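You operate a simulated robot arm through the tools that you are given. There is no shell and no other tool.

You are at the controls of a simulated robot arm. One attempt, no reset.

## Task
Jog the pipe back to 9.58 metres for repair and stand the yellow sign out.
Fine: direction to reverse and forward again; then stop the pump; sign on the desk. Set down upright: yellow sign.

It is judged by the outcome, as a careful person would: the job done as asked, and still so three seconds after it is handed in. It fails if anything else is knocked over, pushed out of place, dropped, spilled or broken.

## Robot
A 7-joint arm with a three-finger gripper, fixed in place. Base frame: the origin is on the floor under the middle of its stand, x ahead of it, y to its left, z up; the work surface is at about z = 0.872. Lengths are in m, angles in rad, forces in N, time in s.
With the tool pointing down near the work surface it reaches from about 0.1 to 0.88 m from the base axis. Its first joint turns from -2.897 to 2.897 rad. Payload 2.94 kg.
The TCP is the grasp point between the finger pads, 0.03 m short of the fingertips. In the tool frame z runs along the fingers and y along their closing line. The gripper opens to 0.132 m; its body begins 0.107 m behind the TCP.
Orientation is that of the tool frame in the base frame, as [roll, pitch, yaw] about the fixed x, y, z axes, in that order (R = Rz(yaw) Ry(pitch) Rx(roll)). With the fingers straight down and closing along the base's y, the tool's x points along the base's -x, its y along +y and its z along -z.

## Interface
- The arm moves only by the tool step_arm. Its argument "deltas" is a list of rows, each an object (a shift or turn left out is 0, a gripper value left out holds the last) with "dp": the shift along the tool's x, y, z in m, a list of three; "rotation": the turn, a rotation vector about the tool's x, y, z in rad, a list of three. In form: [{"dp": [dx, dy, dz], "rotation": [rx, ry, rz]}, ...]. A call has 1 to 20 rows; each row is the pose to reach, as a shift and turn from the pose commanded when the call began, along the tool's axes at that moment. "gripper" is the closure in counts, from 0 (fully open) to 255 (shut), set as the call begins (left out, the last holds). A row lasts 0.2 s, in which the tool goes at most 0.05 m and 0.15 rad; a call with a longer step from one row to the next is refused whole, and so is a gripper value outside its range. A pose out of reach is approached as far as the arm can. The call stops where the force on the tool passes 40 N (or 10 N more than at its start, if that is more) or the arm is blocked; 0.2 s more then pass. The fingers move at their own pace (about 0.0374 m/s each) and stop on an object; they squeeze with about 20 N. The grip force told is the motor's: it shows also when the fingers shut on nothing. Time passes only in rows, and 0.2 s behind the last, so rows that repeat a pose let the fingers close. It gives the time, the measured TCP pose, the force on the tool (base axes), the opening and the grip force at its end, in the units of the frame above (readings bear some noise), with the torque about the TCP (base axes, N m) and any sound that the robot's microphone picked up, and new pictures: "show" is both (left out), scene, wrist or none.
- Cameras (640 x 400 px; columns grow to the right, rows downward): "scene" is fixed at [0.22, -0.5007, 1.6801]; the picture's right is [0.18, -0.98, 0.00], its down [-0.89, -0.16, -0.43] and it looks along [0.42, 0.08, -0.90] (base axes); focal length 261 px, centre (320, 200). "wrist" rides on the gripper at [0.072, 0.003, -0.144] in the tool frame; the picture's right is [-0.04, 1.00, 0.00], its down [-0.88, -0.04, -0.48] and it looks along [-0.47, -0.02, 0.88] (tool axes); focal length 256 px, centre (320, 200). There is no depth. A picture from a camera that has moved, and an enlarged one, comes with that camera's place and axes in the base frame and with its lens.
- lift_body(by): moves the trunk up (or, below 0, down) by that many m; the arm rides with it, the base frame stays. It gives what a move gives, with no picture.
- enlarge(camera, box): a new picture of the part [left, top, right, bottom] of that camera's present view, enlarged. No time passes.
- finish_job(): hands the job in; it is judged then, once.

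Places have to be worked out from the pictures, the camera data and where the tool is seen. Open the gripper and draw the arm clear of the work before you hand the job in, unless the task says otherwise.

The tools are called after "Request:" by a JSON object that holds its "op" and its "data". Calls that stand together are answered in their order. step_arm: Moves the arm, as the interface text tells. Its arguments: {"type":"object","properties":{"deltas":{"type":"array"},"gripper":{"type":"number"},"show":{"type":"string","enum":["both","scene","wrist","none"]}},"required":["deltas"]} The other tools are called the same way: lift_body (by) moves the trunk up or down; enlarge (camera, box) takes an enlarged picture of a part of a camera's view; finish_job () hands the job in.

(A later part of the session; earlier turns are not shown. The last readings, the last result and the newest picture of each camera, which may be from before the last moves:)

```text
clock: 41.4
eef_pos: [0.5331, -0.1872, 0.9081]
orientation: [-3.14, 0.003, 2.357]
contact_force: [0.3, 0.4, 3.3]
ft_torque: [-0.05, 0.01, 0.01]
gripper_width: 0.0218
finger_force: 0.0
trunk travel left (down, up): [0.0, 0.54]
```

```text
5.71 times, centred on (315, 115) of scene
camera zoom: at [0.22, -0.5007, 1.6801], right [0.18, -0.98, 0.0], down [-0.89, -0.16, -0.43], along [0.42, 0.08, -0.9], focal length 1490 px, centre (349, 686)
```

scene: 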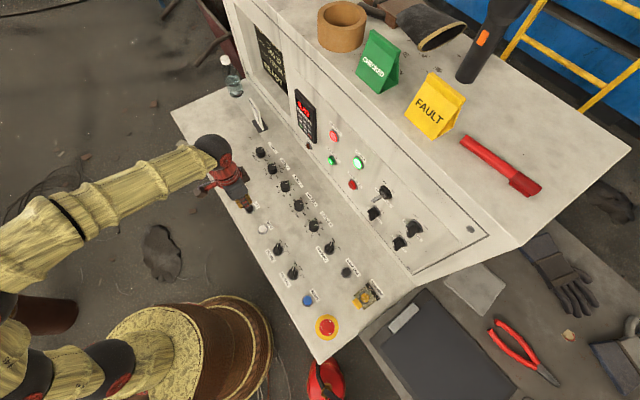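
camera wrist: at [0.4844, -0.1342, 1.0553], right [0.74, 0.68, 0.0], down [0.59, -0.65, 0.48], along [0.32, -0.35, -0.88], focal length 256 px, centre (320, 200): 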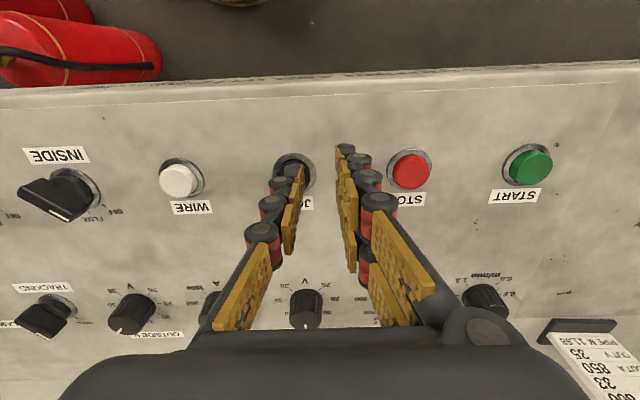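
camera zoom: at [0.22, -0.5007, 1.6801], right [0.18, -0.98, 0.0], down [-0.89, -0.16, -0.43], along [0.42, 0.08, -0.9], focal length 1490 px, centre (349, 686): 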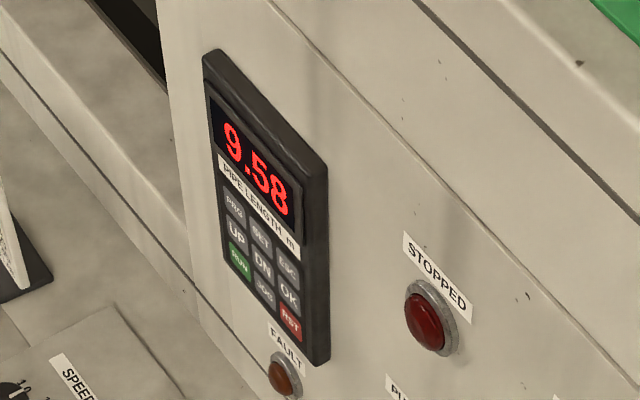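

It reads 9.58 and transitioned shortly before t=41.4. I'm holding two more rows to reach mid-window, then lifting straight off the button in the same call.

Request:
{"op": "step_arm", "data": {"deltas": [{"dp": [0, 0, 0]}, {"dp": [0, 0, 0]}, {"dp": [0, 0, -0.02]}, {"dp": [0, 0, -0.05]}, {"dp": [0, 0, -0.08]}], "show": "none"}}

Request:
{"op": "enlarge", "data": {"camera": "scene", "box": [285, 80, 345, 150]}}

```text
clock: 42.6
eef_pos: [0.5326, -0.1887, 0.9877]
orientation: [-3.138, 0.004, 2.358]
contact_force: [-0.3, 0.4, -0.1]
ft_torque: [0.02, 0.02, 0.02]
gripper_width: 0.0221
finger_force: 0.0
trunk travel left (down, up): [0.0, 0.54]
```

```text
5.71 times, centred on (315, 115) of scene
camera zoom: at [0.22, -0.5007, 1.6801], right [0.18, -0.98, 0.0], down [-0.89, -0.16, -0.43], along [0.42, 0.08, -0.9], focal length 1490 px, centre (349, 686)
```

zoom: 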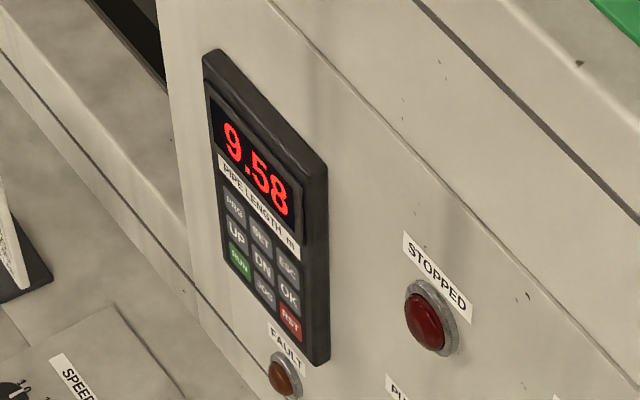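

The button is released and the display reads 9.58. I'm raising further toward the pose for the DIRECTION knob and re-checking the display and the STOPPED lamp.

Request:
{"op": "step_arm", "data": {"deltas": [{"dp": [0, 0, -0.04]}, {"dp": [0, 0, -0.08]}, {"dp": [0, 0, -0.12]}], "gripper": 140, "show": "both"}}

Request:
{"op": "enlarge", "data": {"camera": "scene", "box": [285, 80, 345, 150]}}

```text
clock: 43.4
eef_pos: [0.5331, -0.1879, 1.1074]
orientation: [-3.14, 0.003, 2.359]
contact_force: [0.1, -0.1, -0.3]
ft_torque: [-0.03, 0.0, 0.01]
gripper_width: 0.0595
finger_force: 0.1
trunk travel left (down, up): [0.0, 0.54]
camera wrist: at [0.4841, -0.1342, 1.251], right [0.74, 0.68, 0.0], down [0.59, -0.65, 0.48], along [0.32, -0.35, -0.88], focal length 256 px, centre (320, 200)
```

scene: 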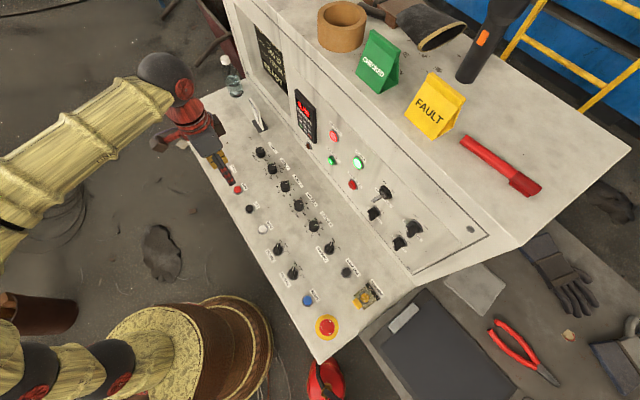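
wrist: 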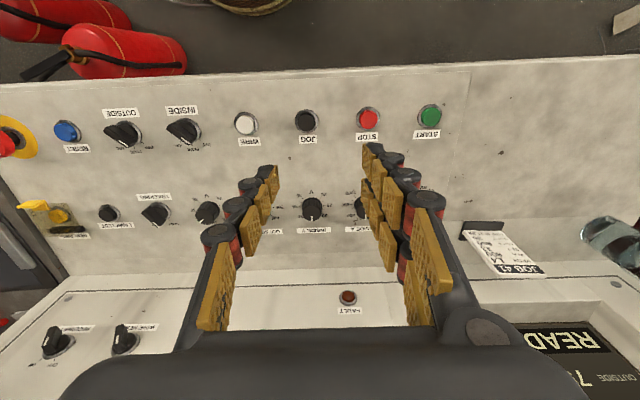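

```text
5.71 times, centred on (315, 115) of scene
camera zoom: at [0.22, -0.5007, 1.6801], right [0.18, -0.98, 0.0], down [-0.89, -0.16, -0.43], along [0.42, 0.08, -0.9], focal length 1490 px, centre (349, 686)
```

zoom: 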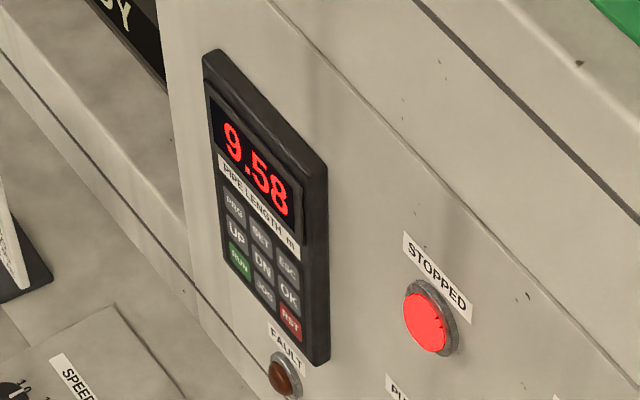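

The display holds at 9.58 and the STOPPED lamp is lit again. I'm now returning the arm to in front of the DIRECTION knob area, tool still down.

Request:
{"op": "step_arm", "data": {"deltas": [{"dp": [-0.0108, -0.0382, -0.0102]}, {"dp": [-0.0217, -0.0763, -0.0203]}, {"dp": [-0.0325, -0.1145, -0.0305]}, {"dp": [-0.0434, -0.1527, -0.0407]}, {"dp": [-0.0542, -0.1908, -0.0508]}, {"dp": [-0.0651, -0.229, -0.061]}, {"dp": [-0.0759, -0.2672, -0.0712]}, {"dp": [-0.0868, -0.3053, -0.0813]}, {"dp": [-0.0976, -0.3435, -0.0915]}, {"dp": [-0.0976, -0.3435, -0.0915]}], "show": "wrist"}}

```text
clock: 45.6
eef_pos: [0.3589, -0.4988, 1.2021]
orientation: [-3.139, 0.002, 2.359]
contact_force: [0.2, -0.3, -0.2]
ft_torque: [0.02, -0.04, -0.02]
gripper_width: 0.06
finger_force: 0.1
trunk travel left (down, up): [0.0, 0.54]
camera wrist: at [0.3103, -0.4457, 1.3441], right [0.74, 0.68, 0.0], down [0.59, -0.65, 0.48], along [0.32, -0.35, -0.88], focal length 256 px, centre (320, 200)
```

wrist: 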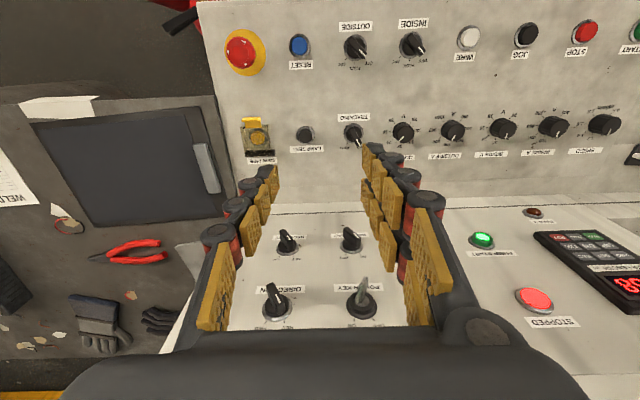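

Now I'm tilting to about 66° while approaching the knob, keeping the tool upright (neutral) and ending about 0.11 m from the panel.

Request:
{"op": "step_arm", "data": {"deltas": [{"dp": [-0.0092, -0.0068, 0.003], "rotation": [0, -0.128, 0]}, {"dp": [-0.0183, -0.0135, 0.007], "rotation": [0, -0.256, 0]}, {"dp": [-0.0275, -0.0203, 0.012], "rotation": [0, -0.384, 0]}, {"dp": [-0.0367, -0.027, 0.018], "rotation": [0, -0.512, 0]}, {"dp": [-0.0458, -0.0338, 0.025], "rotation": [0, -0.64, 0]}, {"dp": [-0.055, -0.0405, 0.033], "rotation": [0, -0.768, 0]}, {"dp": [-0.0642, -0.0473, 0.041], "rotation": [0, -0.896, 0]}, {"dp": [-0.0733, -0.054, 0.049], "rotation": [0, -1.024, 0]}, {"dp": [-0.0825, -0.0608, 0.0573], "rotation": [0, -1.152, 0]}, {"dp": [-0.0825, -0.0608, 0.0573], "rotation": [0, -1.152, 0]}], "show": "both"}}

```text
clock: 47.8
eef_pos: [0.3756, -0.6008, 1.1456]
orientation: [-3.136, 1.159, 2.365]
contact_force: [0.3, -0.8, 0.9]
ft_torque: [0.0, -0.01, 0.0]
gripper_width: 0.0594
finger_force: 0.1
trunk travel left (down, up): [0.0, 0.54]
camera wrist: at [0.2641, -0.4846, 1.1364], right [0.72, 0.69, 0.04], down [-0.08, 0.03, 1.0], along [0.69, -0.72, 0.08], focal length 256 px, centre (320, 200)
```

scene: 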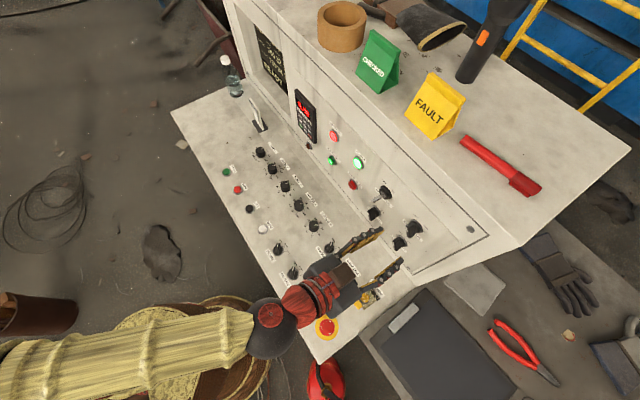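
wrist: 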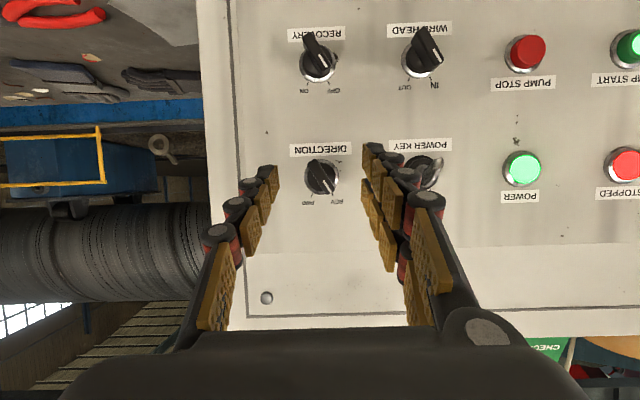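

The knob is clearly pointing at REV, and this approach pose is reachable. I'm rolling 30° to match the bar in its REV position and moving to about 3 cm short of the grip pose.

Request:
{"op": "step_arm", "data": {"deltas": [{"dp": [-0.0006, 0.0003, 0.0065], "rotation": [0.042, -0.0019, -0.0955]}, {"dp": [-0.0012, 0.0007, 0.0129], "rotation": [0.084, -0.0037, -0.1909]}, {"dp": [-0.0019, 0.001, 0.0194], "rotation": [0.1259, -0.0056, -0.2864]}, {"dp": [-0.0025, 0.0014, 0.0258], "rotation": [0.1679, -0.0074, -0.3818]}, {"dp": [-0.0031, 0.0017, 0.0323], "rotation": [0.2099, -0.0093, -0.4773]}, {"dp": [-0.0031, 0.0017, 0.0323], "rotation": [0.2099, -0.0093, -0.4773]}], "show": "wrist"}}

Request:
{"op": "enlarge", "data": {"camera": "wrist", "box": [240, 120, 420, 250]}}

```text
clock: 49.2
eef_pos: [0.3992, -0.6209, 1.1352]
orientation: [-2.168, 0.921, -3.065]
contact_force: [0.0, 0.5, -0.2]
ft_torque: [0.02, 0.0, -0.03]
gripper_width: 0.0594
finger_force: 0.0
trunk travel left (down, up): [0.0, 0.54]
camera wrist: at [0.2843, -0.5094, 1.1233], right [0.64, 0.61, -0.47], down [0.26, 0.39, 0.88], along [0.72, -0.69, 0.09], focal length 256 px, centre (320, 200)
```

wrist: 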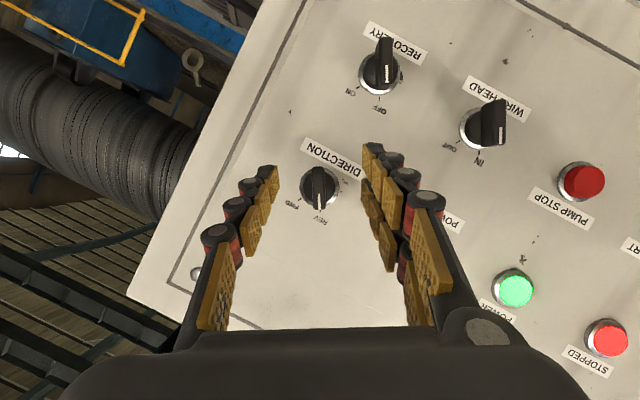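

```text
3.08 times, centred on (330, 185) of wrist
camera zoom: at [0.2843, -0.5094, 1.1233], right [0.64, 0.61, -0.47], down [0.26, 0.39, 0.88], along [0.72, -0.69, 0.09], focal length 788 px, centre (289, 246)
```

zoom: 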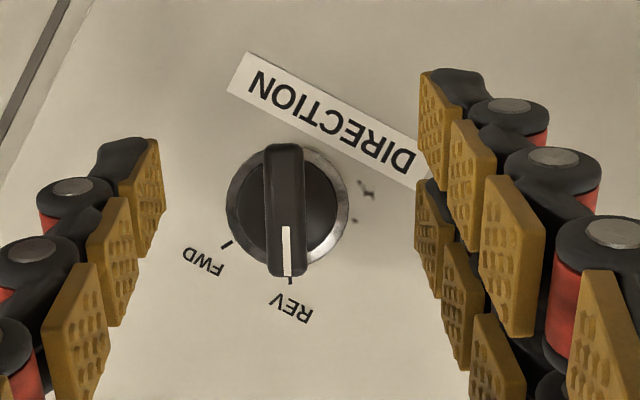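

The bar is aligned between the fingers. I'm narrowing the opening a little, advancing 3 cm straight in, then closing on the bar.

Request:
{"op": "step_arm", "data": {"deltas": [{"dp": [-0.0039, 0, 0.0092]}, {"dp": [-0.0078, 0, 0.0184]}, {"dp": [-0.0117, 0, 0.0276]}, {"dp": [-0.0117, 0, 0.0276]}], "gripper": 165, "show": "none"}}

Request:
{"op": "step_arm", "data": {"deltas": [{"dp": [0, 0, 0]}, {"dp": [0, 0, 0]}, {"dp": [0, 0, 0]}, {"dp": [0, 0, 0]}, {"dp": [0, 0, 0]}], "gripper": 255, "show": "wrist"}}

Request:
{"op": "enlarge", "data": {"camera": "wrist", "box": [240, 120, 420, 250]}}

```text
clock: 50.2
eef_pos: [0.4205, -0.6412, 1.1349]
orientation: [-2.169, 0.921, -3.064]
contact_force: [0.1, 1.1, 0.0]
ft_torque: [-0.04, -0.01, 0.03]
gripper_width: 0.0466
finger_force: 0.0
trunk travel left (down, up): [0.0, 0.54]
```

```text
clock: 51.4
eef_pos: [0.4185, -0.6428, 1.1356]
orientation: [-2.166, 0.923, -3.065]
contact_force: [-4.6, -6.4, 5.2]
ft_torque: [0.15, 0.14, -0.41]
gripper_width: 0.0108
finger_force: 37.3
trunk travel left (down, up): [0.0, 0.54]
camera wrist: at [0.3046, -0.5312, 1.1243], right [0.64, 0.61, -0.47], down [0.26, 0.39, 0.88], along [0.72, -0.69, 0.09], focal length 256 px, centre (320, 200)
```

wrist: 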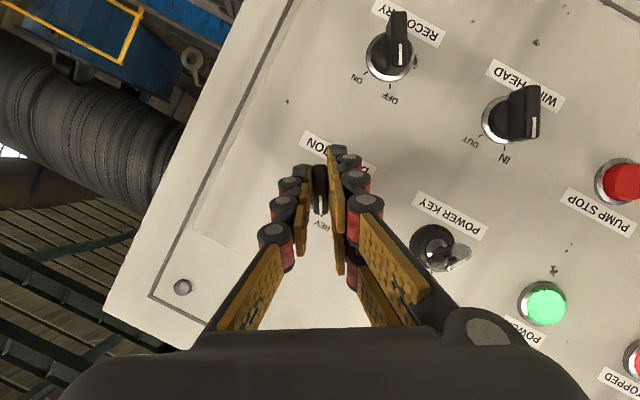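

```text
3.08 times, centred on (330, 185) of wrist
camera zoom: at [0.3046, -0.5312, 1.1243], right [0.64, 0.61, -0.47], down [0.26, 0.39, 0.88], along [0.72, -0.69, 0.09], focal length 788 px, centre (289, 246)
```

zoom: 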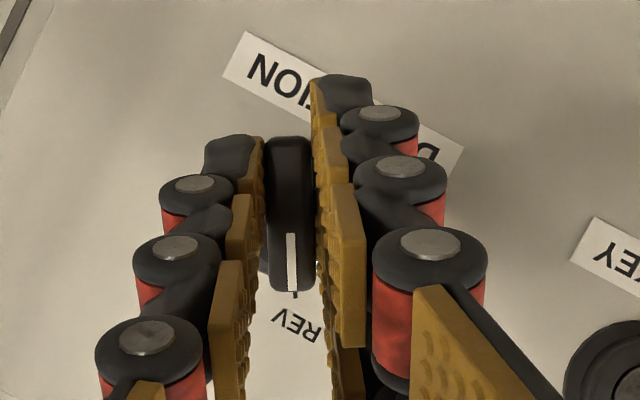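

The bar is gripped at 10.8 mm. I'm turning it 60° back, clockwise, to FWD about the knob axis.

Request:
{"op": "step_arm", "data": {"deltas": [{"dp": [0, 0, 0], "rotation": [-0.0514, 0.0006, 0.1204]}, {"dp": [0, 0, 0], "rotation": [-0.1028, 0.0012, 0.2408]}, {"dp": [0, 0, 0], "rotation": [-0.1543, 0.0018, 0.3612]}, {"dp": [0, 0, 0], "rotation": [-0.2057, 0.0024, 0.4816]}, {"dp": [0, 0, 0], "rotation": [-0.2571, 0.003, 0.602]}, {"dp": [0, 0, 0], "rotation": [-0.3085, 0.0036, 0.7224]}, {"dp": [0, 0, 0], "rotation": [-0.3599, 0.0042, 0.8428]}, {"dp": [0, 0, 0], "rotation": [-0.4113, 0.0048, 0.9632]}, {"dp": [0, 0, 0], "rotation": [-0.4113, 0.0048, 0.9632]}], "show": "both"}}

Request:
{"op": "enlarge", "data": {"camera": "wrist", "box": [240, 120, 420, 250]}}

```text
clock: 53.4
eef_pos: [0.4189, -0.6436, 1.1359]
orientation: [2.169, 0.918, 1.491]
contact_force: [6.3, -20.4, 17.0]
ft_torque: [-0.6, -0.36, -0.25]
gripper_width: 0.0107
finger_force: 37.9
trunk travel left (down, up): [0.0, 0.54]
camera wrist: at [0.3109, -0.5244, 1.1283], right [0.61, 0.58, 0.54], down [-0.44, -0.31, 0.84], along [0.66, -0.75, 0.07], focal length 256 px, centre (320, 200)
```

scene: 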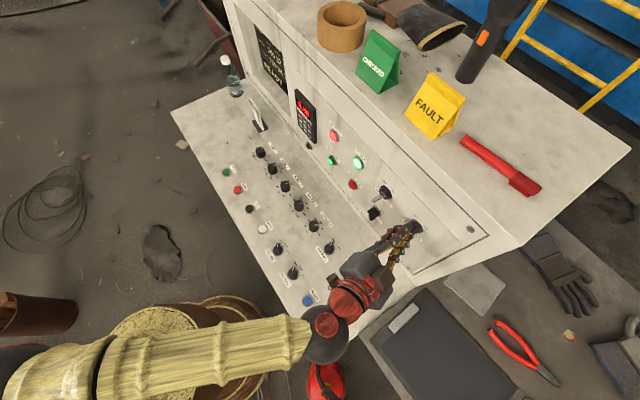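
wrist: 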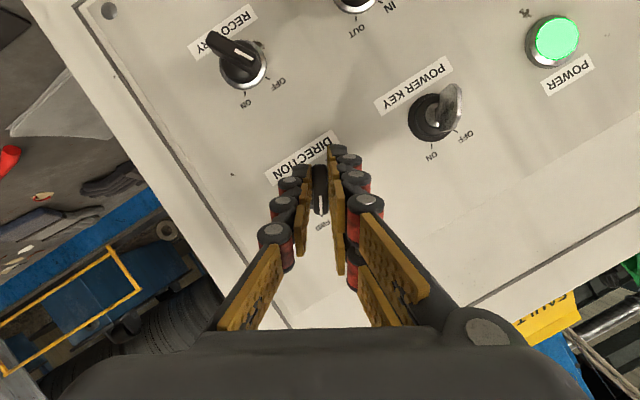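

```text
3.08 times, centred on (330, 185) of wrist
camera zoom: at [0.3109, -0.5244, 1.1283], right [0.61, 0.58, 0.54], down [-0.44, -0.31, 0.84], along [0.66, -0.75, 0.07], focal length 788 px, centre (289, 246)
```

zoom: 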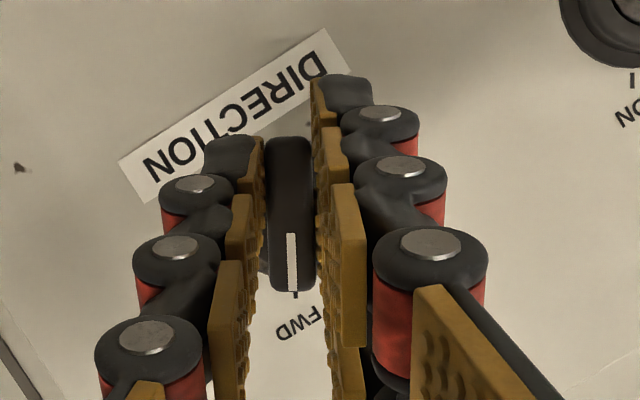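

DIRECTION points to FWD. I'm releasing the bar and backing straight out 5 cm in this orientation, which was reachable earlier.

Request:
{"op": "step_arm", "data": {"deltas": [{"dp": [0, 0, 0]}, {"dp": [0, 0, 0]}, {"dp": [0, 0, 0]}], "gripper": 165, "show": "none"}}

Request:
{"op": "step_arm", "data": {"deltas": [{"dp": [0.0058, 0, -0.0138]}, {"dp": [0.0117, 0, -0.0276]}, {"dp": [0.0195, 0, -0.046]}, {"dp": [0.0195, 0, -0.046]}], "show": "both"}}

Request:
{"op": "enlarge", "data": {"camera": "wrist", "box": [200, 60, 500, 250]}}

```text
clock: 54.2
eef_pos: [0.42, -0.6422, 1.1334]
orientation: [2.174, 0.916, 1.497]
contact_force: [0.9, -0.4, 0.5]
ft_torque: [-0.01, 0.0, 0.05]
gripper_width: 0.0467
finger_force: 0.0
trunk travel left (down, up): [0.0, 0.54]
```

```text
clock: 55.2
eef_pos: [0.3836, -0.6068, 1.1345]
orientation: [2.175, 0.918, 1.496]
contact_force: [-0.1, -0.3, 0.8]
ft_torque: [0.02, 0.03, -0.02]
gripper_width: 0.0466
finger_force: 0.1
trunk travel left (down, up): [0.0, 0.54]
camera wrist: at [0.2766, -0.4883, 1.1281], right [0.61, 0.58, 0.53], down [-0.44, -0.31, 0.84], along [0.66, -0.75, 0.06], focal length 256 px, centre (320, 200)
```

scene: 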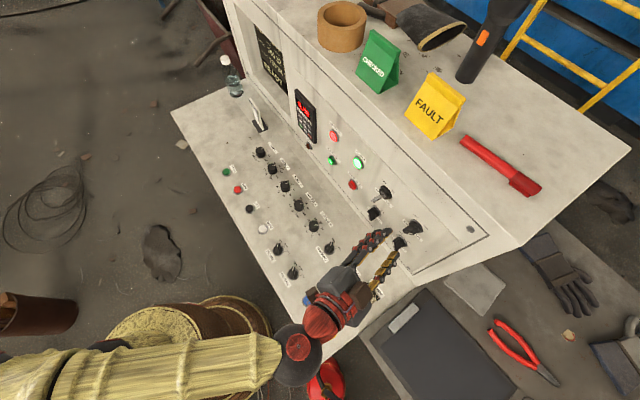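
wrist: 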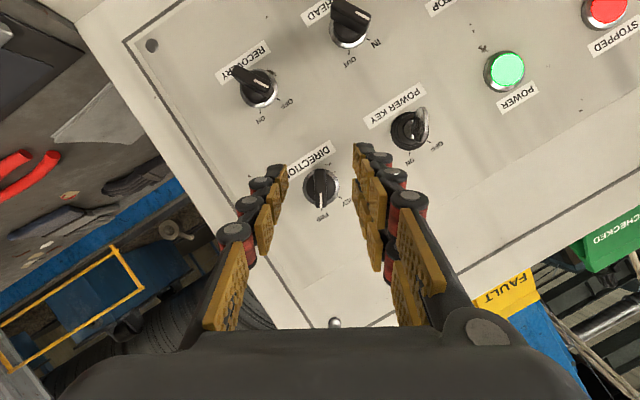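

```text
2.11 times, centred on (350, 155) of wrist
camera zoom: at [0.2766, -0.4883, 1.1281], right [0.61, 0.58, 0.53], down [-0.44, -0.31, 0.84], along [0.66, -0.75, 0.06], focal length 539 px, centre (257, 295)
```

zoom: 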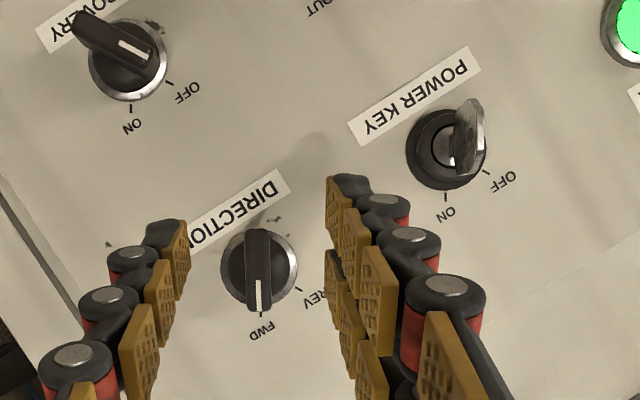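

DIRECTION is confirmed at FWD and the knob is free. I'm now backing off, easing the tilt to 45° and moving left to a staging pose in front of PUMP STOP.

Request:
{"op": "step_arm", "data": {"deltas": [{"dp": [0.002, 0.0039, -0.0223], "rotation": [0.0417, 0.0526, -0.0626]}, {"dp": [0.0047, 0.0089, -0.0326], "rotation": [0.0833, 0.1051, -0.1251]}, {"dp": [0.0265, 0.0361, -0.0234], "rotation": [0.125, 0.1577, -0.1877]}, {"dp": [0.0577, 0.0622, -0.0138], "rotation": [0.1667, 0.2103, -0.2502]}, {"dp": [0.0892, 0.0914, -0.0005], "rotation": [0.2084, 0.2629, -0.3128]}, {"dp": [0.1207, 0.1207, 0.0129], "rotation": [0.25, 0.3154, -0.3753]}, {"dp": [0.152, 0.1492, 0.0237], "rotation": [0.2917, 0.368, -0.4379]}, {"dp": [0.152, 0.1492, 0.0237], "rotation": [0.2917, 0.368, -0.4379]}], "gripper": 212, "show": "both"}}

```text
clock: 57.0
eef_pos: [0.502, -0.4348, 1.0799]
orientation: [-3.141, 0.785, 2.356]
contact_force: [-0.1, 0.0, 0.2]
ft_torque: [0.0, 0.0, -0.04]
gripper_width: 0.0222
finger_force: 0.1
trunk travel left (down, up): [0.0, 0.54]
camera wrist: at [0.3961, -0.3246, 1.1299], right [0.73, 0.69, 0.03], down [0.17, -0.23, 0.96], along [0.66, -0.69, -0.29], focal length 256 px, centre (320, 200)
```

scene: 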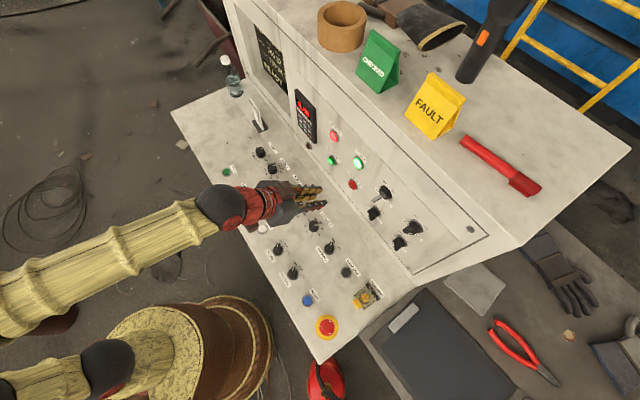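
wrist: 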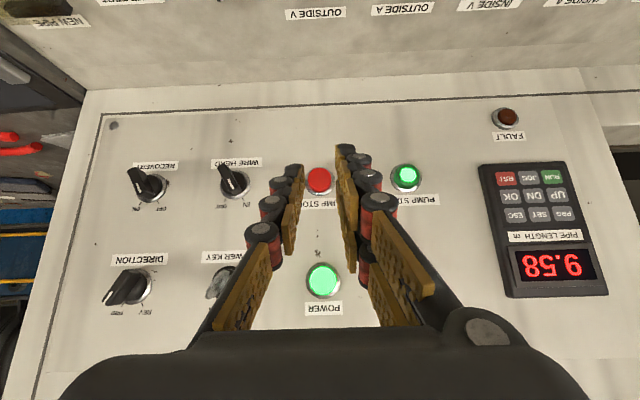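

PUMP STOP sits right in front between the fingers. I'm zooming in to fix its position precisely.

Request:
{"op": "enlarge", "data": {"camera": "wrist", "box": [260, 120, 460, 220]}}

Request:
{"op": "enlarge", "data": {"camera": "scene", "box": [300, 140, 400, 220]}}

```text
3.20 times, centred on (360, 170) of wrist
camera zoom: at [0.3961, -0.3246, 1.1299], right [0.73, 0.69, 0.03], down [0.17, -0.23, 0.96], along [0.66, -0.69, -0.29], focal length 819 px, centre (192, 296)
```

zoom: 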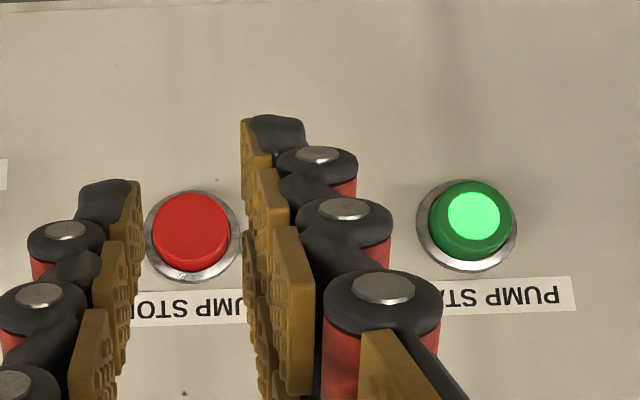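

```text
5.00 times, centred on (350, 180) of scene
camera zoom: at [0.22, -0.5007, 1.6801], right [0.18, -0.98, 0.0], down [-0.89, -0.16, -0.43], along [0.42, 0.08, -0.9], focal length 1304 px, centre (170, 300)
```

zoom: 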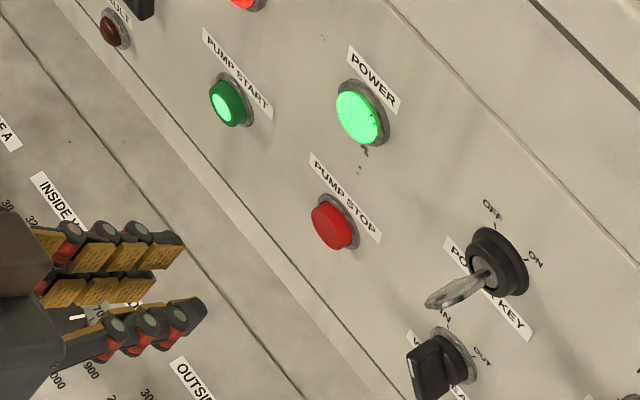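

PUMP STOP centre resolves to [0.597, -0.532, 1.019]. With the 45° tilt, the lower-x finger of the pair leads, so I'll press with that tip: I'm moving it to about 1.5 cm in front of the red cap.

Request:
{"op": "step_arm", "data": {"deltas": [{"dp": [-0.0016, -0.0051, 0.0214]}, {"dp": [-0.0032, -0.0102, 0.0428]}, {"dp": [-0.0048, -0.0152, 0.0642]}, {"dp": [-0.0064, -0.0203, 0.0856]}, {"dp": [-0.0064, -0.0203, 0.0856]}], "show": "both"}}

Request:
{"op": "enlarge", "data": {"camera": "scene", "box": [300, 140, 400, 220]}}

Request:
{"op": "enlarge", "data": {"camera": "wrist", "box": [260, 100, 460, 230]}}

```text
clock: 58.2
eef_pos: [0.5345, -0.4961, 1.0249]
orientation: [3.139, 0.785, 2.356]
contact_force: [-0.7, -0.6, -0.3]
ft_torque: [0.01, 0.0, 0.01]
gripper_width: 0.0223
finger_force: 0.1
trunk travel left (down, up): [0.0, 0.54]
camera wrist: at [0.4285, -0.3856, 1.0742], right [0.73, 0.69, 0.03], down [0.17, -0.23, 0.96], along [0.66, -0.69, -0.29], focal length 256 px, centre (320, 200)
```

scene: 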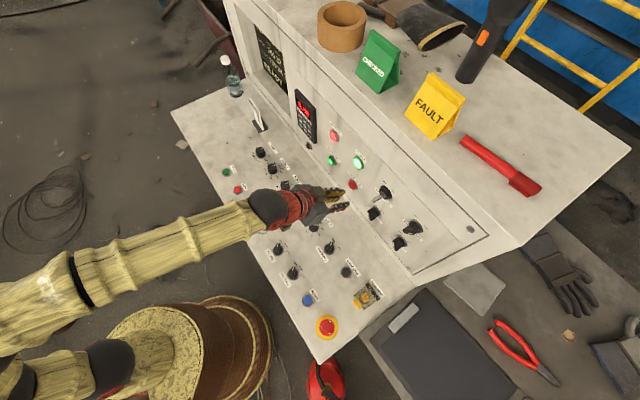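
wrist: 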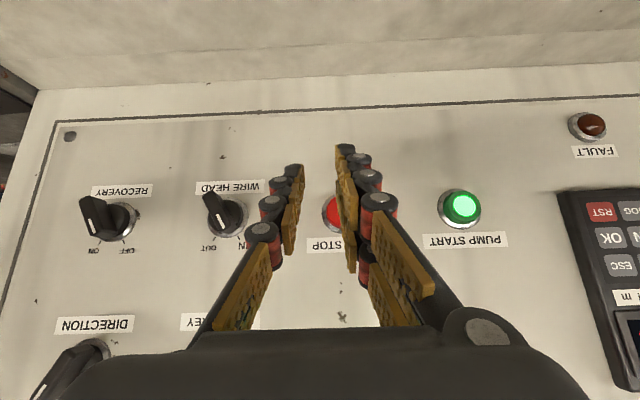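

```text
5.00 times, centred on (350, 180) of scene
camera zoom: at [0.22, -0.5007, 1.6801], right [0.18, -0.98, 0.0], down [-0.89, -0.16, -0.43], along [0.42, 0.08, -0.9], focal length 1304 px, centre (170, 300)
```

zoom: 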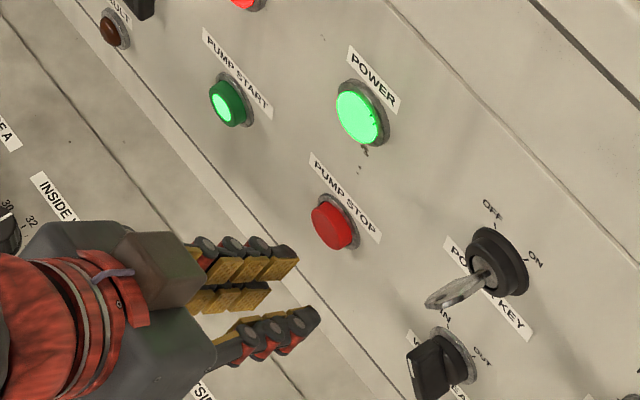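

```text
3.08 times, centred on (360, 165) of wrist
camera zoom: at [0.4285, -0.3856, 1.0742], right [0.73, 0.69, 0.03], down [0.17, -0.23, 0.96], along [0.66, -0.69, -0.29], focal length 788 px, centre (197, 308)
```

zoom: 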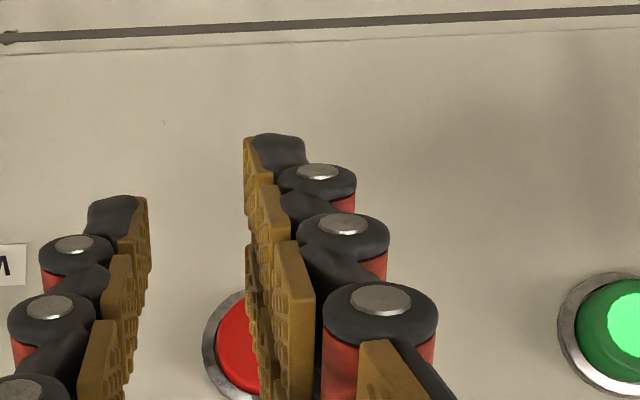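

The leading fingertip is lined up with the red cap, with about 14 mm to go. I'm advancing straight toward the panel in small steps, listening for the click.

Request:
{"op": "step_arm", "data": {"deltas": [{"dp": [-0.0035, 0, 0.0035]}, {"dp": [-0.0071, 0, 0.0071]}], "show": "none"}}

Request:
{"op": "step_arm", "data": {"deltas": [{"dp": [-0.0021, 0, 0.0021]}], "show": "none"}}

Request:
{"op": "enlarge", "data": {"camera": "scene", "box": [300, 140, 400, 220]}}

```text
clock: 58.8
eef_pos: [0.5402, -0.5021, 1.0251]
orientation: [3.14, 0.785, 2.357]
contact_force: [-0.1, 0.4, 0.5]
ft_torque: [-0.03, -0.04, -0.02]
gripper_width: 0.0222
finger_force: 0.1
trunk travel left (down, up): [0.0, 0.54]
```

```text
clock: 59.2
eef_pos: [0.543, -0.5062, 1.0258]
orientation: [3.141, 0.787, 2.356]
contact_force: [-0.2, 0.2, 0.1]
ft_torque: [0.0, 0.01, 0.0]
gripper_width: 0.0223
finger_force: 0.1
trunk travel left (down, up): [0.0, 0.54]
```

```text
5.00 times, centred on (350, 180) of scene
camera zoom: at [0.22, -0.5007, 1.6801], right [0.18, -0.98, 0.0], down [-0.89, -0.16, -0.43], along [0.42, 0.08, -0.9], focal length 1304 px, centre (170, 300)
```

zoom: 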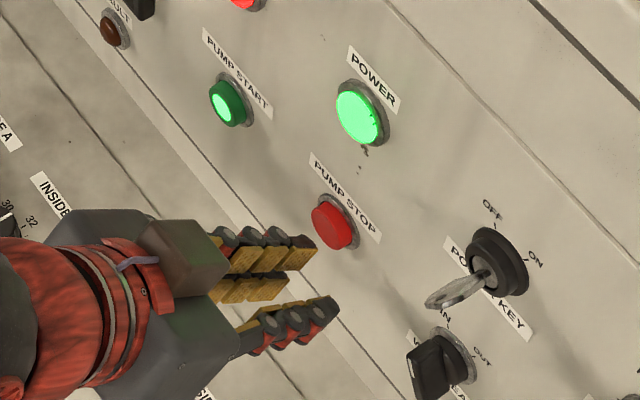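

No contact yet; the tip is a few mm from the cap. I'm continuing 4 mm.

Request:
{"op": "step_arm", "data": {"deltas": [{"dp": [-0.0028, 0, 0.0028]}], "show": "none"}}

Request:
{"op": "step_arm", "data": {"deltas": [{"dp": [-0.0021, 0, 0.0021]}], "show": "none"}}

Request:
{"op": "enlarge", "data": {"camera": "scene", "box": [300, 140, 400, 220]}}

```text
clock: 59.6
eef_pos: [0.5447, -0.5087, 1.0232]
orientation: [3.139, 0.785, 2.356]
contact_force: [0.2, -0.5, 0.2]
ft_torque: [0.01, 0.0, -0.03]
gripper_width: 0.0221
finger_force: 0.1
trunk travel left (down, up): [0.0, 0.54]
```

```text
clock: 60.0
eef_pos: [0.5463, -0.51, 1.0246]
orientation: [3.14, 0.786, 2.356]
contact_force: [0.4, -0.4, 0.8]
ft_torque: [0.0, -0.01, -0.02]
gripper_width: 0.0224
finger_force: 0.1
trunk travel left (down, up): [0.0, 0.54]
```

```text
5.00 times, centred on (350, 180) of scene
camera zoom: at [0.22, -0.5007, 1.6801], right [0.18, -0.98, 0.0], down [-0.89, -0.16, -0.43], along [0.42, 0.08, -0.9], focal length 1304 px, centre (170, 300)
```

zoom: 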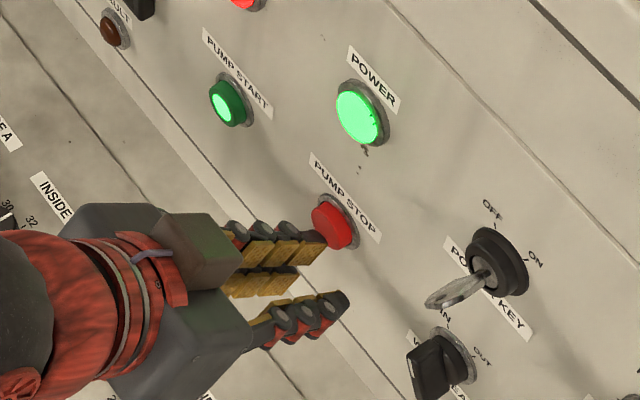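

The tip is now at the cap's face. I'm continuing 3 mm steps.

Request:
{"op": "step_arm", "data": {"deltas": [{"dp": [-0.0021, 0.0008, 0.0021]}], "show": "none"}}

Request:
{"op": "step_arm", "data": {"deltas": [{"dp": [-0.0021, 0, 0.0021]}], "show": "none"}}

Request:
{"op": "enlarge", "data": {"camera": "scene", "box": [300, 140, 400, 220]}}

```text
clock: 60.4
eef_pos: [0.5497, -0.5121, 1.0238]
orientation: [3.14, 0.786, 2.355]
contact_force: [0.2, 0.2, -0.4]
ft_torque: [0.01, -0.01, 0.02]
gripper_width: 0.0222
finger_force: 0.1
trunk travel left (down, up): [0.0, 0.54]
```

```text
clock: 60.8
eef_pos: [0.5517, -0.5151, 1.024]
orientation: [3.14, 0.787, 2.356]
contact_force: [-2.2, 3.0, -0.7]
ft_torque: [0.01, 0.05, 0.05]
gripper_width: 0.022
finger_force: 0.2
trunk travel left (down, up): [0.0, 0.54]
heard: click
```

```text
5.00 times, centred on (350, 180) of scene
camera zoom: at [0.22, -0.5007, 1.6801], right [0.18, -0.98, 0.0], down [-0.89, -0.16, -0.43], along [0.42, 0.08, -0.9], focal length 1304 px, centre (170, 300)
```

zoom: 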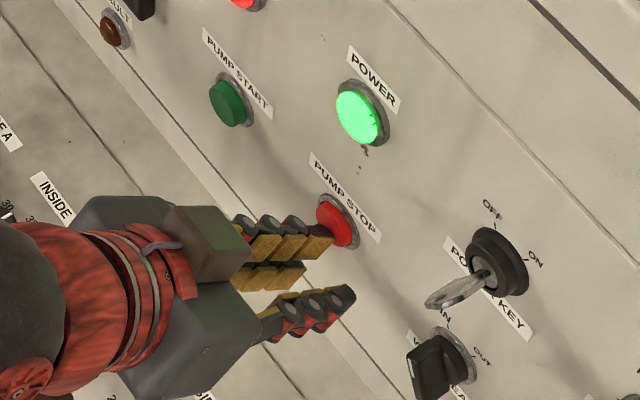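

A click was heard and the PUMP START lamp has gone dark, so the pump is stopped. I'm backing straight off the button.

Request:
{"op": "step_arm", "data": {"deltas": [{"dp": [0.0106, 0, -0.0106]}, {"dp": [0.0283, 0, -0.0283]}, {"dp": [0.0566, 0, -0.0566]}], "show": "both"}}

Request:
{"op": "enlarge", "data": {"camera": "scene", "box": [280, 80, 420, 220]}}

```text
clock: 61.6
eef_pos: [0.495, -0.4575, 1.0235]
orientation: [3.14, 0.785, 2.356]
contact_force: [0.6, -0.3, -0.2]
ft_torque: [-0.01, 0.03, 0.0]
gripper_width: 0.0222
finger_force: 0.1
trunk travel left (down, up): [0.0, 0.54]
camera wrist: at [0.3891, -0.3477, 1.0737], right [0.73, 0.69, 0.03], down [0.17, -0.23, 0.96], along [0.66, -0.69, -0.29], focal length 256 px, centre (320, 200)
```

scene: 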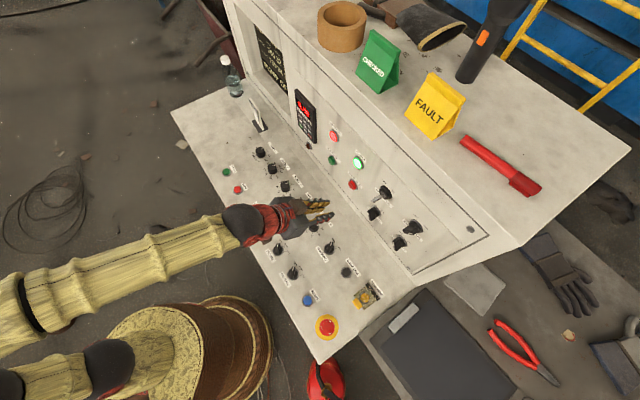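
wrist: 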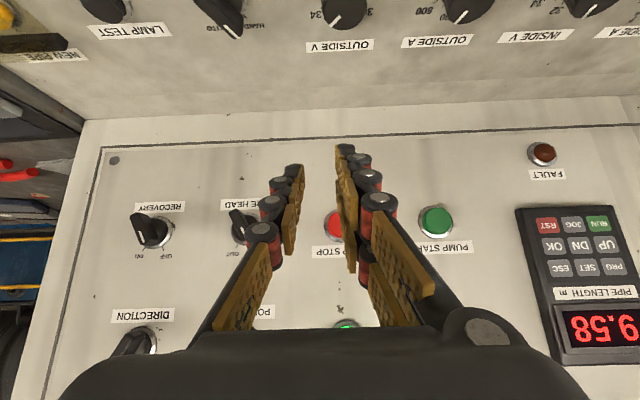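

```text
2.86 times, centred on (350, 150) of scene
camera zoom: at [0.22, -0.5007, 1.6801], right [0.18, -0.98, 0.0], down [-0.89, -0.16, -0.43], along [0.42, 0.08, -0.9], focal length 745 px, centre (234, 343)
```

zoom: 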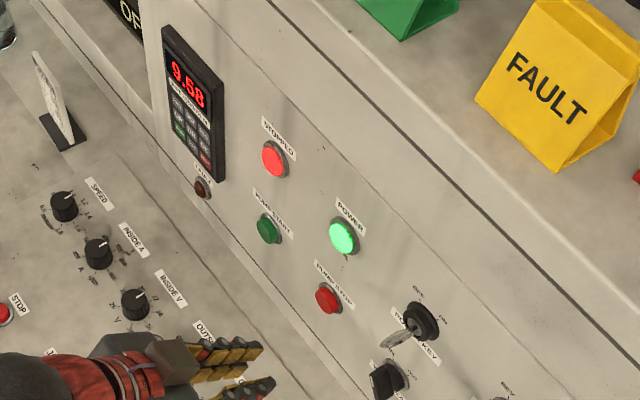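

The pump is off, the display holds at 9.58, STOPPED is lit and DIRECTION is at FWD. Next is the sign: I'm bringing the tool vertical and up, away from the panel, before raising the trunk.

Request:
{"op": "step_arm", "data": {"deltas": [{"dp": [-0.008, -0.0009, -0.0218], "rotation": [0, 0.131, 0]}, {"dp": [-0.016, -0.0018, -0.0436], "rotation": [0, 0.262, 0]}, {"dp": [-0.024, -0.0027, -0.0654], "rotation": [0, 0.393, 0]}, {"dp": [-0.0321, -0.0035, -0.0871], "rotation": [0, 0.524, 0]}, {"dp": [-0.0401, -0.0044, -0.1089], "rotation": [0, 0.655, 0]}, {"dp": [-0.0481, -0.0053, -0.1307], "rotation": [0, 0.785, 0]}], "gripper": 0, "show": "none"}}

Request:
{"op": "lift_body", "data": {"by": 0.4}}

Request:
{"op": "step_arm", "data": {"deltas": [{"dp": [0, 0, 0]}], "show": "both"}}

```text
clock: 63.0
eef_pos: [0.4505, -0.4214, 1.1497]
orientation: [-3.141, -0.002, 2.357]
contact_force: [0.2, 1.4, 0.4]
ft_torque: [-0.03, 0.01, 0.0]
gripper_width: 0.1229
finger_force: 0.2
trunk travel left (down, up): [0.0, 0.54]
```

```text
clock: 66.8
eef_pos: [0.4499, -0.4192, 1.5495]
orientation: [-3.141, 0.0, 2.356]
contact_force: [0.1, -0.2, 0.7]
ft_torque: [-0.01, 0.0, 0.01]
gripper_width: 0.132
finger_force: 0.1
trunk travel left (down, up): [-0.4, 0.14]
```

```text
clock: 67.2
eef_pos: [0.4491, -0.4205, 1.5491]
orientation: [-3.141, 0.0, 2.356]
contact_force: [0.2, -0.3, 0.2]
ft_torque: [0.0, 0.03, -0.02]
gripper_width: 0.1321
finger_force: 0.0
trunk travel left (down, up): [-0.4, 0.14]
camera wrist: at [0.4006, -0.3665, 1.6928], right [0.74, 0.68, 0.0], down [0.59, -0.65, 0.48], along [0.32, -0.35, -0.88], focal length 256 px, centre (320, 200)
```

scene: 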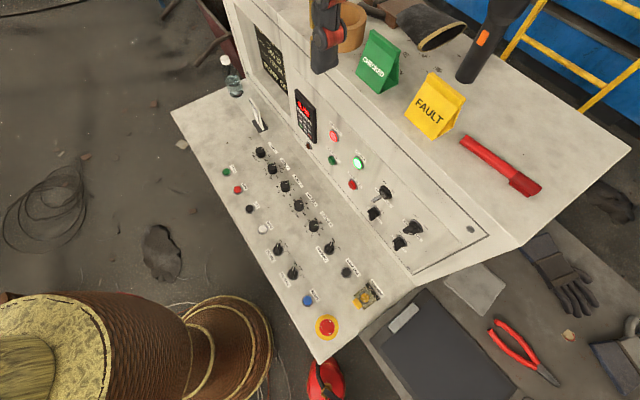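
wrist: 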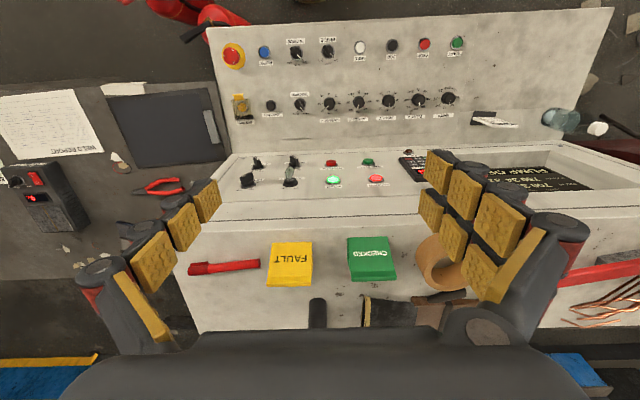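

Both tent signs are visible from above on the shelf. I'm zooming in to measure the yellow FAULT sign's position, height and heading.

Request:
{"op": "enlarge", "data": {"camera": "wrist", "box": [240, 220, 420, 310]}}

Request:
{"op": "enlarge", "data": {"camera": "scene", "box": [380, 50, 500, 150]}}

Request:
{"op": "enlarge", "data": {"camera": "scene", "box": [340, 10, 480, 110]}}

```text
3.56 times, centred on (330, 265) of wrist
camera zoom: at [0.4006, -0.3665, 1.6928], right [0.74, 0.68, 0.0], down [0.59, -0.65, 0.48], along [0.32, -0.35, -0.88], focal length 910 px, centre (284, -31)
```

zoom: 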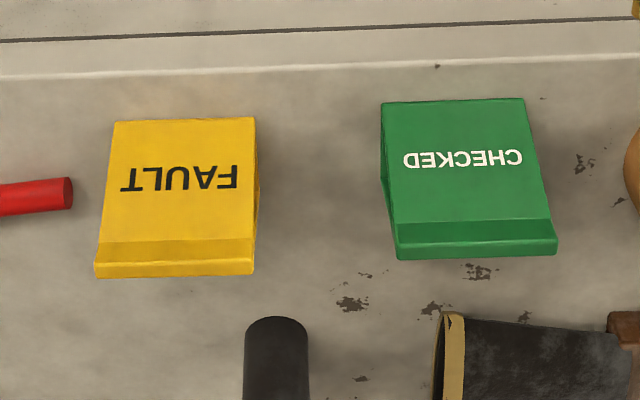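

```text
4.00 times, centred on (440, 100) of scene
camera zoom: at [0.22, -0.5007, 1.6801], right [0.18, -0.98, 0.0], down [-0.89, -0.16, -0.43], along [0.42, 0.08, -0.9], focal length 1043 px, centre (-160, 600)
```

zoom: 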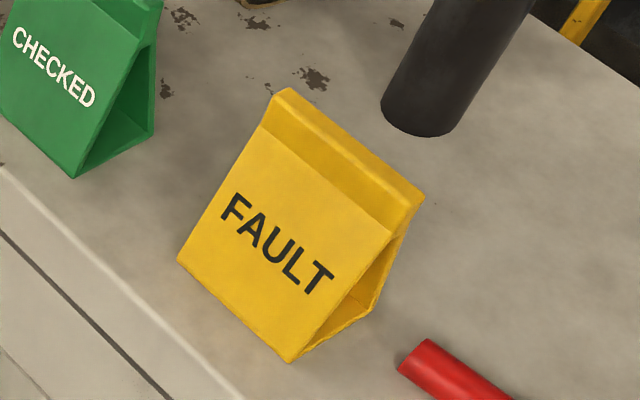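

```text
4.00 times, centred on (410, 60) of scene
camera zoom: at [0.22, -0.5007, 1.6801], right [0.18, -0.98, 0.0], down [-0.89, -0.16, -0.43], along [0.42, 0.08, -0.9], focal length 1043 px, centre (-40, 760)
```

zoom: 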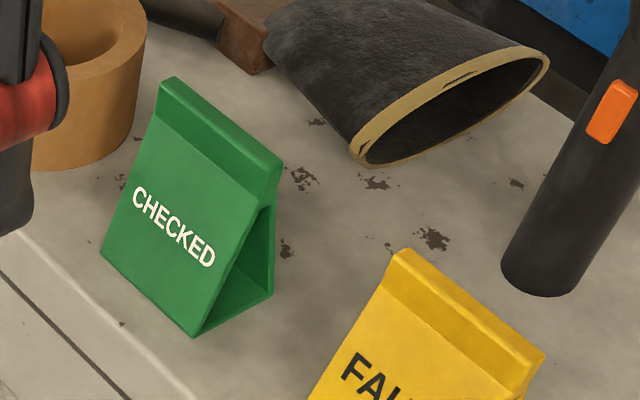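

The sign's top rib is centred at about [0.577, -0.631] with its top at z≈1.395, ridge parallel to the console; it is 71 mm wide, and the shelf is at z≈1.318. I'm yawing the tool 90° so the fingers close across the rib and moving above it at a safe height with a narrowed opening (the flashlight stands behind).

Request:
{"op": "step_arm", "data": {"deltas": [{"dp": [-0.0218, -0.0053, 0], "rotation": [0, 0, -0.1428]}, {"dp": [-0.0435, -0.0106, 0], "rotation": [0, 0, -0.2856]}, {"dp": [-0.0653, -0.0159, 0], "rotation": [0, 0, -0.4284]}, {"dp": [-0.087, -0.0212, 0], "rotation": [0, 0, -0.5712]}, {"dp": [-0.1088, -0.0265, 0], "rotation": [0, 0, -0.714]}, {"dp": [-0.1305, -0.0318, 0], "rotation": [0, 0, -0.8568]}, {"dp": [-0.1523, -0.0371, 0], "rotation": [0, 0, -0.9996]}, {"dp": [-0.174, -0.0424, 0], "rotation": [0, 0, -1.1424]}, {"dp": [-0.1958, -0.0477, 0], "rotation": [0, 0, -1.2852]}, {"dp": [-0.2175, -0.053, 0], "rotation": [0, 0, -1.428]}, {"dp": [-0.2393, -0.0583, 0], "rotation": [0, 0, -1.5708]}, {"dp": [-0.2393, -0.0583, 0], "rotation": [0, 0, -1.5708]}], "gripper": 158, "show": "both"}}

```text
clock: 69.8
eef_pos: [0.5273, -0.5658, 1.4958]
orientation: [-3.141, -0.001, -2.464]
contact_force: [0.1, 0.6, -0.2]
ft_torque: [0.01, 0.04, 0.01]
gripper_width: 0.0502
finger_force: 0.1
out of reach, approached as far as the arm can: row 6, 7, 8, 9, 10, 11, 12
trunk travel left (down, up): [-0.4, 0.14]
camera wrist: at [0.4693, -0.6091, 1.6388], right [-0.59, 0.81, 0.0], down [0.71, 0.52, 0.48], along [0.38, 0.28, -0.88], focal length 256 px, centre (320, 200)
```

scene: 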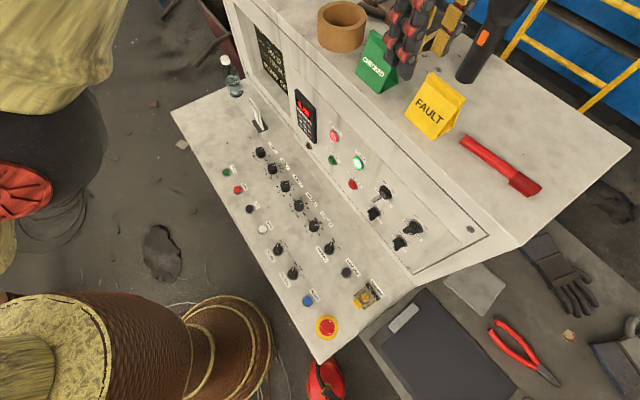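
wrist: 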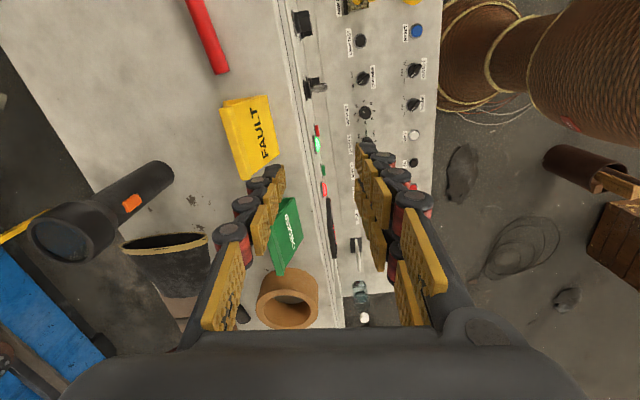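

The arm ran out of reach at this height, since the tool is too high and far out. I'm raising the trunk to its top so I can work lower relative to the shoulder.

Request:
{"op": "lift_body", "data": {"by": 0.14}}

Request:
{"op": "step_arm", "data": {"deltas": [{"dp": [0, 0, 0.01]}, {"dp": [0, 0, 0.02]}], "show": "none"}}

```text
clock: 71.5
eef_pos: [0.5269, -0.5657, 1.6363]
orientation: [3.141, -0.001, -2.465]
contact_force: [0.1, -0.1, 0.8]
ft_torque: [-0.01, 0.0, -0.02]
gripper_width: 0.0501
finger_force: 0.1
trunk travel left (down, up): [-0.54, 0.0]
```

```text
clock: 72.1
eef_pos: [0.5279, -0.5656, 1.6153]
orientation: [-3.141, -0.001, -2.465]
contact_force: [-0.2, -0.1, 0.8]
ft_torque: [0.02, 0.05, 0.0]
gripper_width: 0.0502
finger_force: 0.0
trunk travel left (down, up): [-0.54, 0.0]
```

The pose tracking is fine after the lift. I'm descending to z≈1.47 and then sliding outward over the sign while correcting the yaw.

Request:
{"op": "step_arm", "data": {"deltas": [{"dp": [0, 0, 0.045], "rotation": [0, 0, -0.036]}, {"dp": [0, 0, 0.09], "rotation": [0, 0, -0.072]}, {"dp": [0, -0.005, 0.13], "rotation": [0, 0, -0.109]}, {"dp": [0.001, -0.03, 0.1453], "rotation": [0, 0, -0.109]}, {"dp": [0.002, -0.056, 0.1453], "rotation": [0, 0, -0.109]}, {"dp": [0.0026, -0.0817, 0.1453], "rotation": [0, 0, -0.109]}, {"dp": [0.0026, -0.0817, 0.1453], "rotation": [0, 0, -0.109]}], "show": "both"}}

```text
clock: 73.7
eef_pos: [0.5709, -0.6233, 1.4688]
orientation: [-3.141, -0.003, -2.357]
contact_force: [-0.3, 0.8, 0.5]
ft_torque: [-0.08, -0.04, 0.0]
gripper_width: 0.0501
finger_force: 0.0
out of reach, approached as far as the arm can: row 6, 7
trunk travel left (down, up): [-0.54, 0.0]
camera wrist: at [0.517, -0.6723, 1.6116], right [-0.68, 0.74, 0.0], down [0.65, 0.59, 0.48], along [0.35, 0.32, -0.88], focal length 256 px, centre (320, 200)
```

scene: 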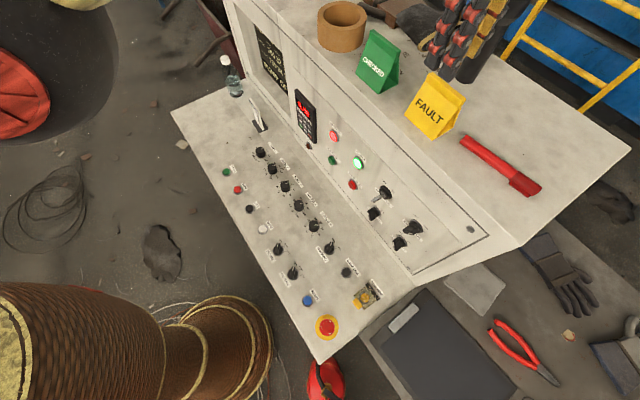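
wrist: 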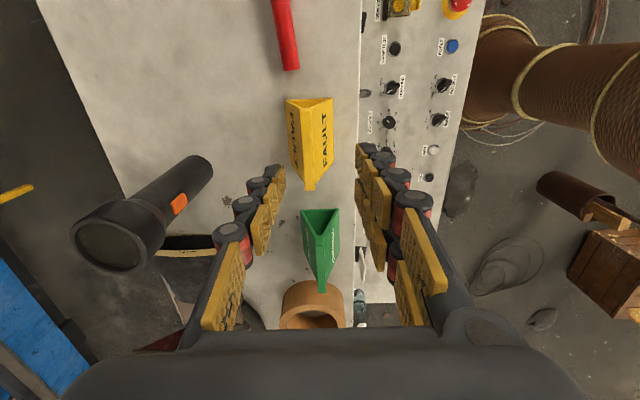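

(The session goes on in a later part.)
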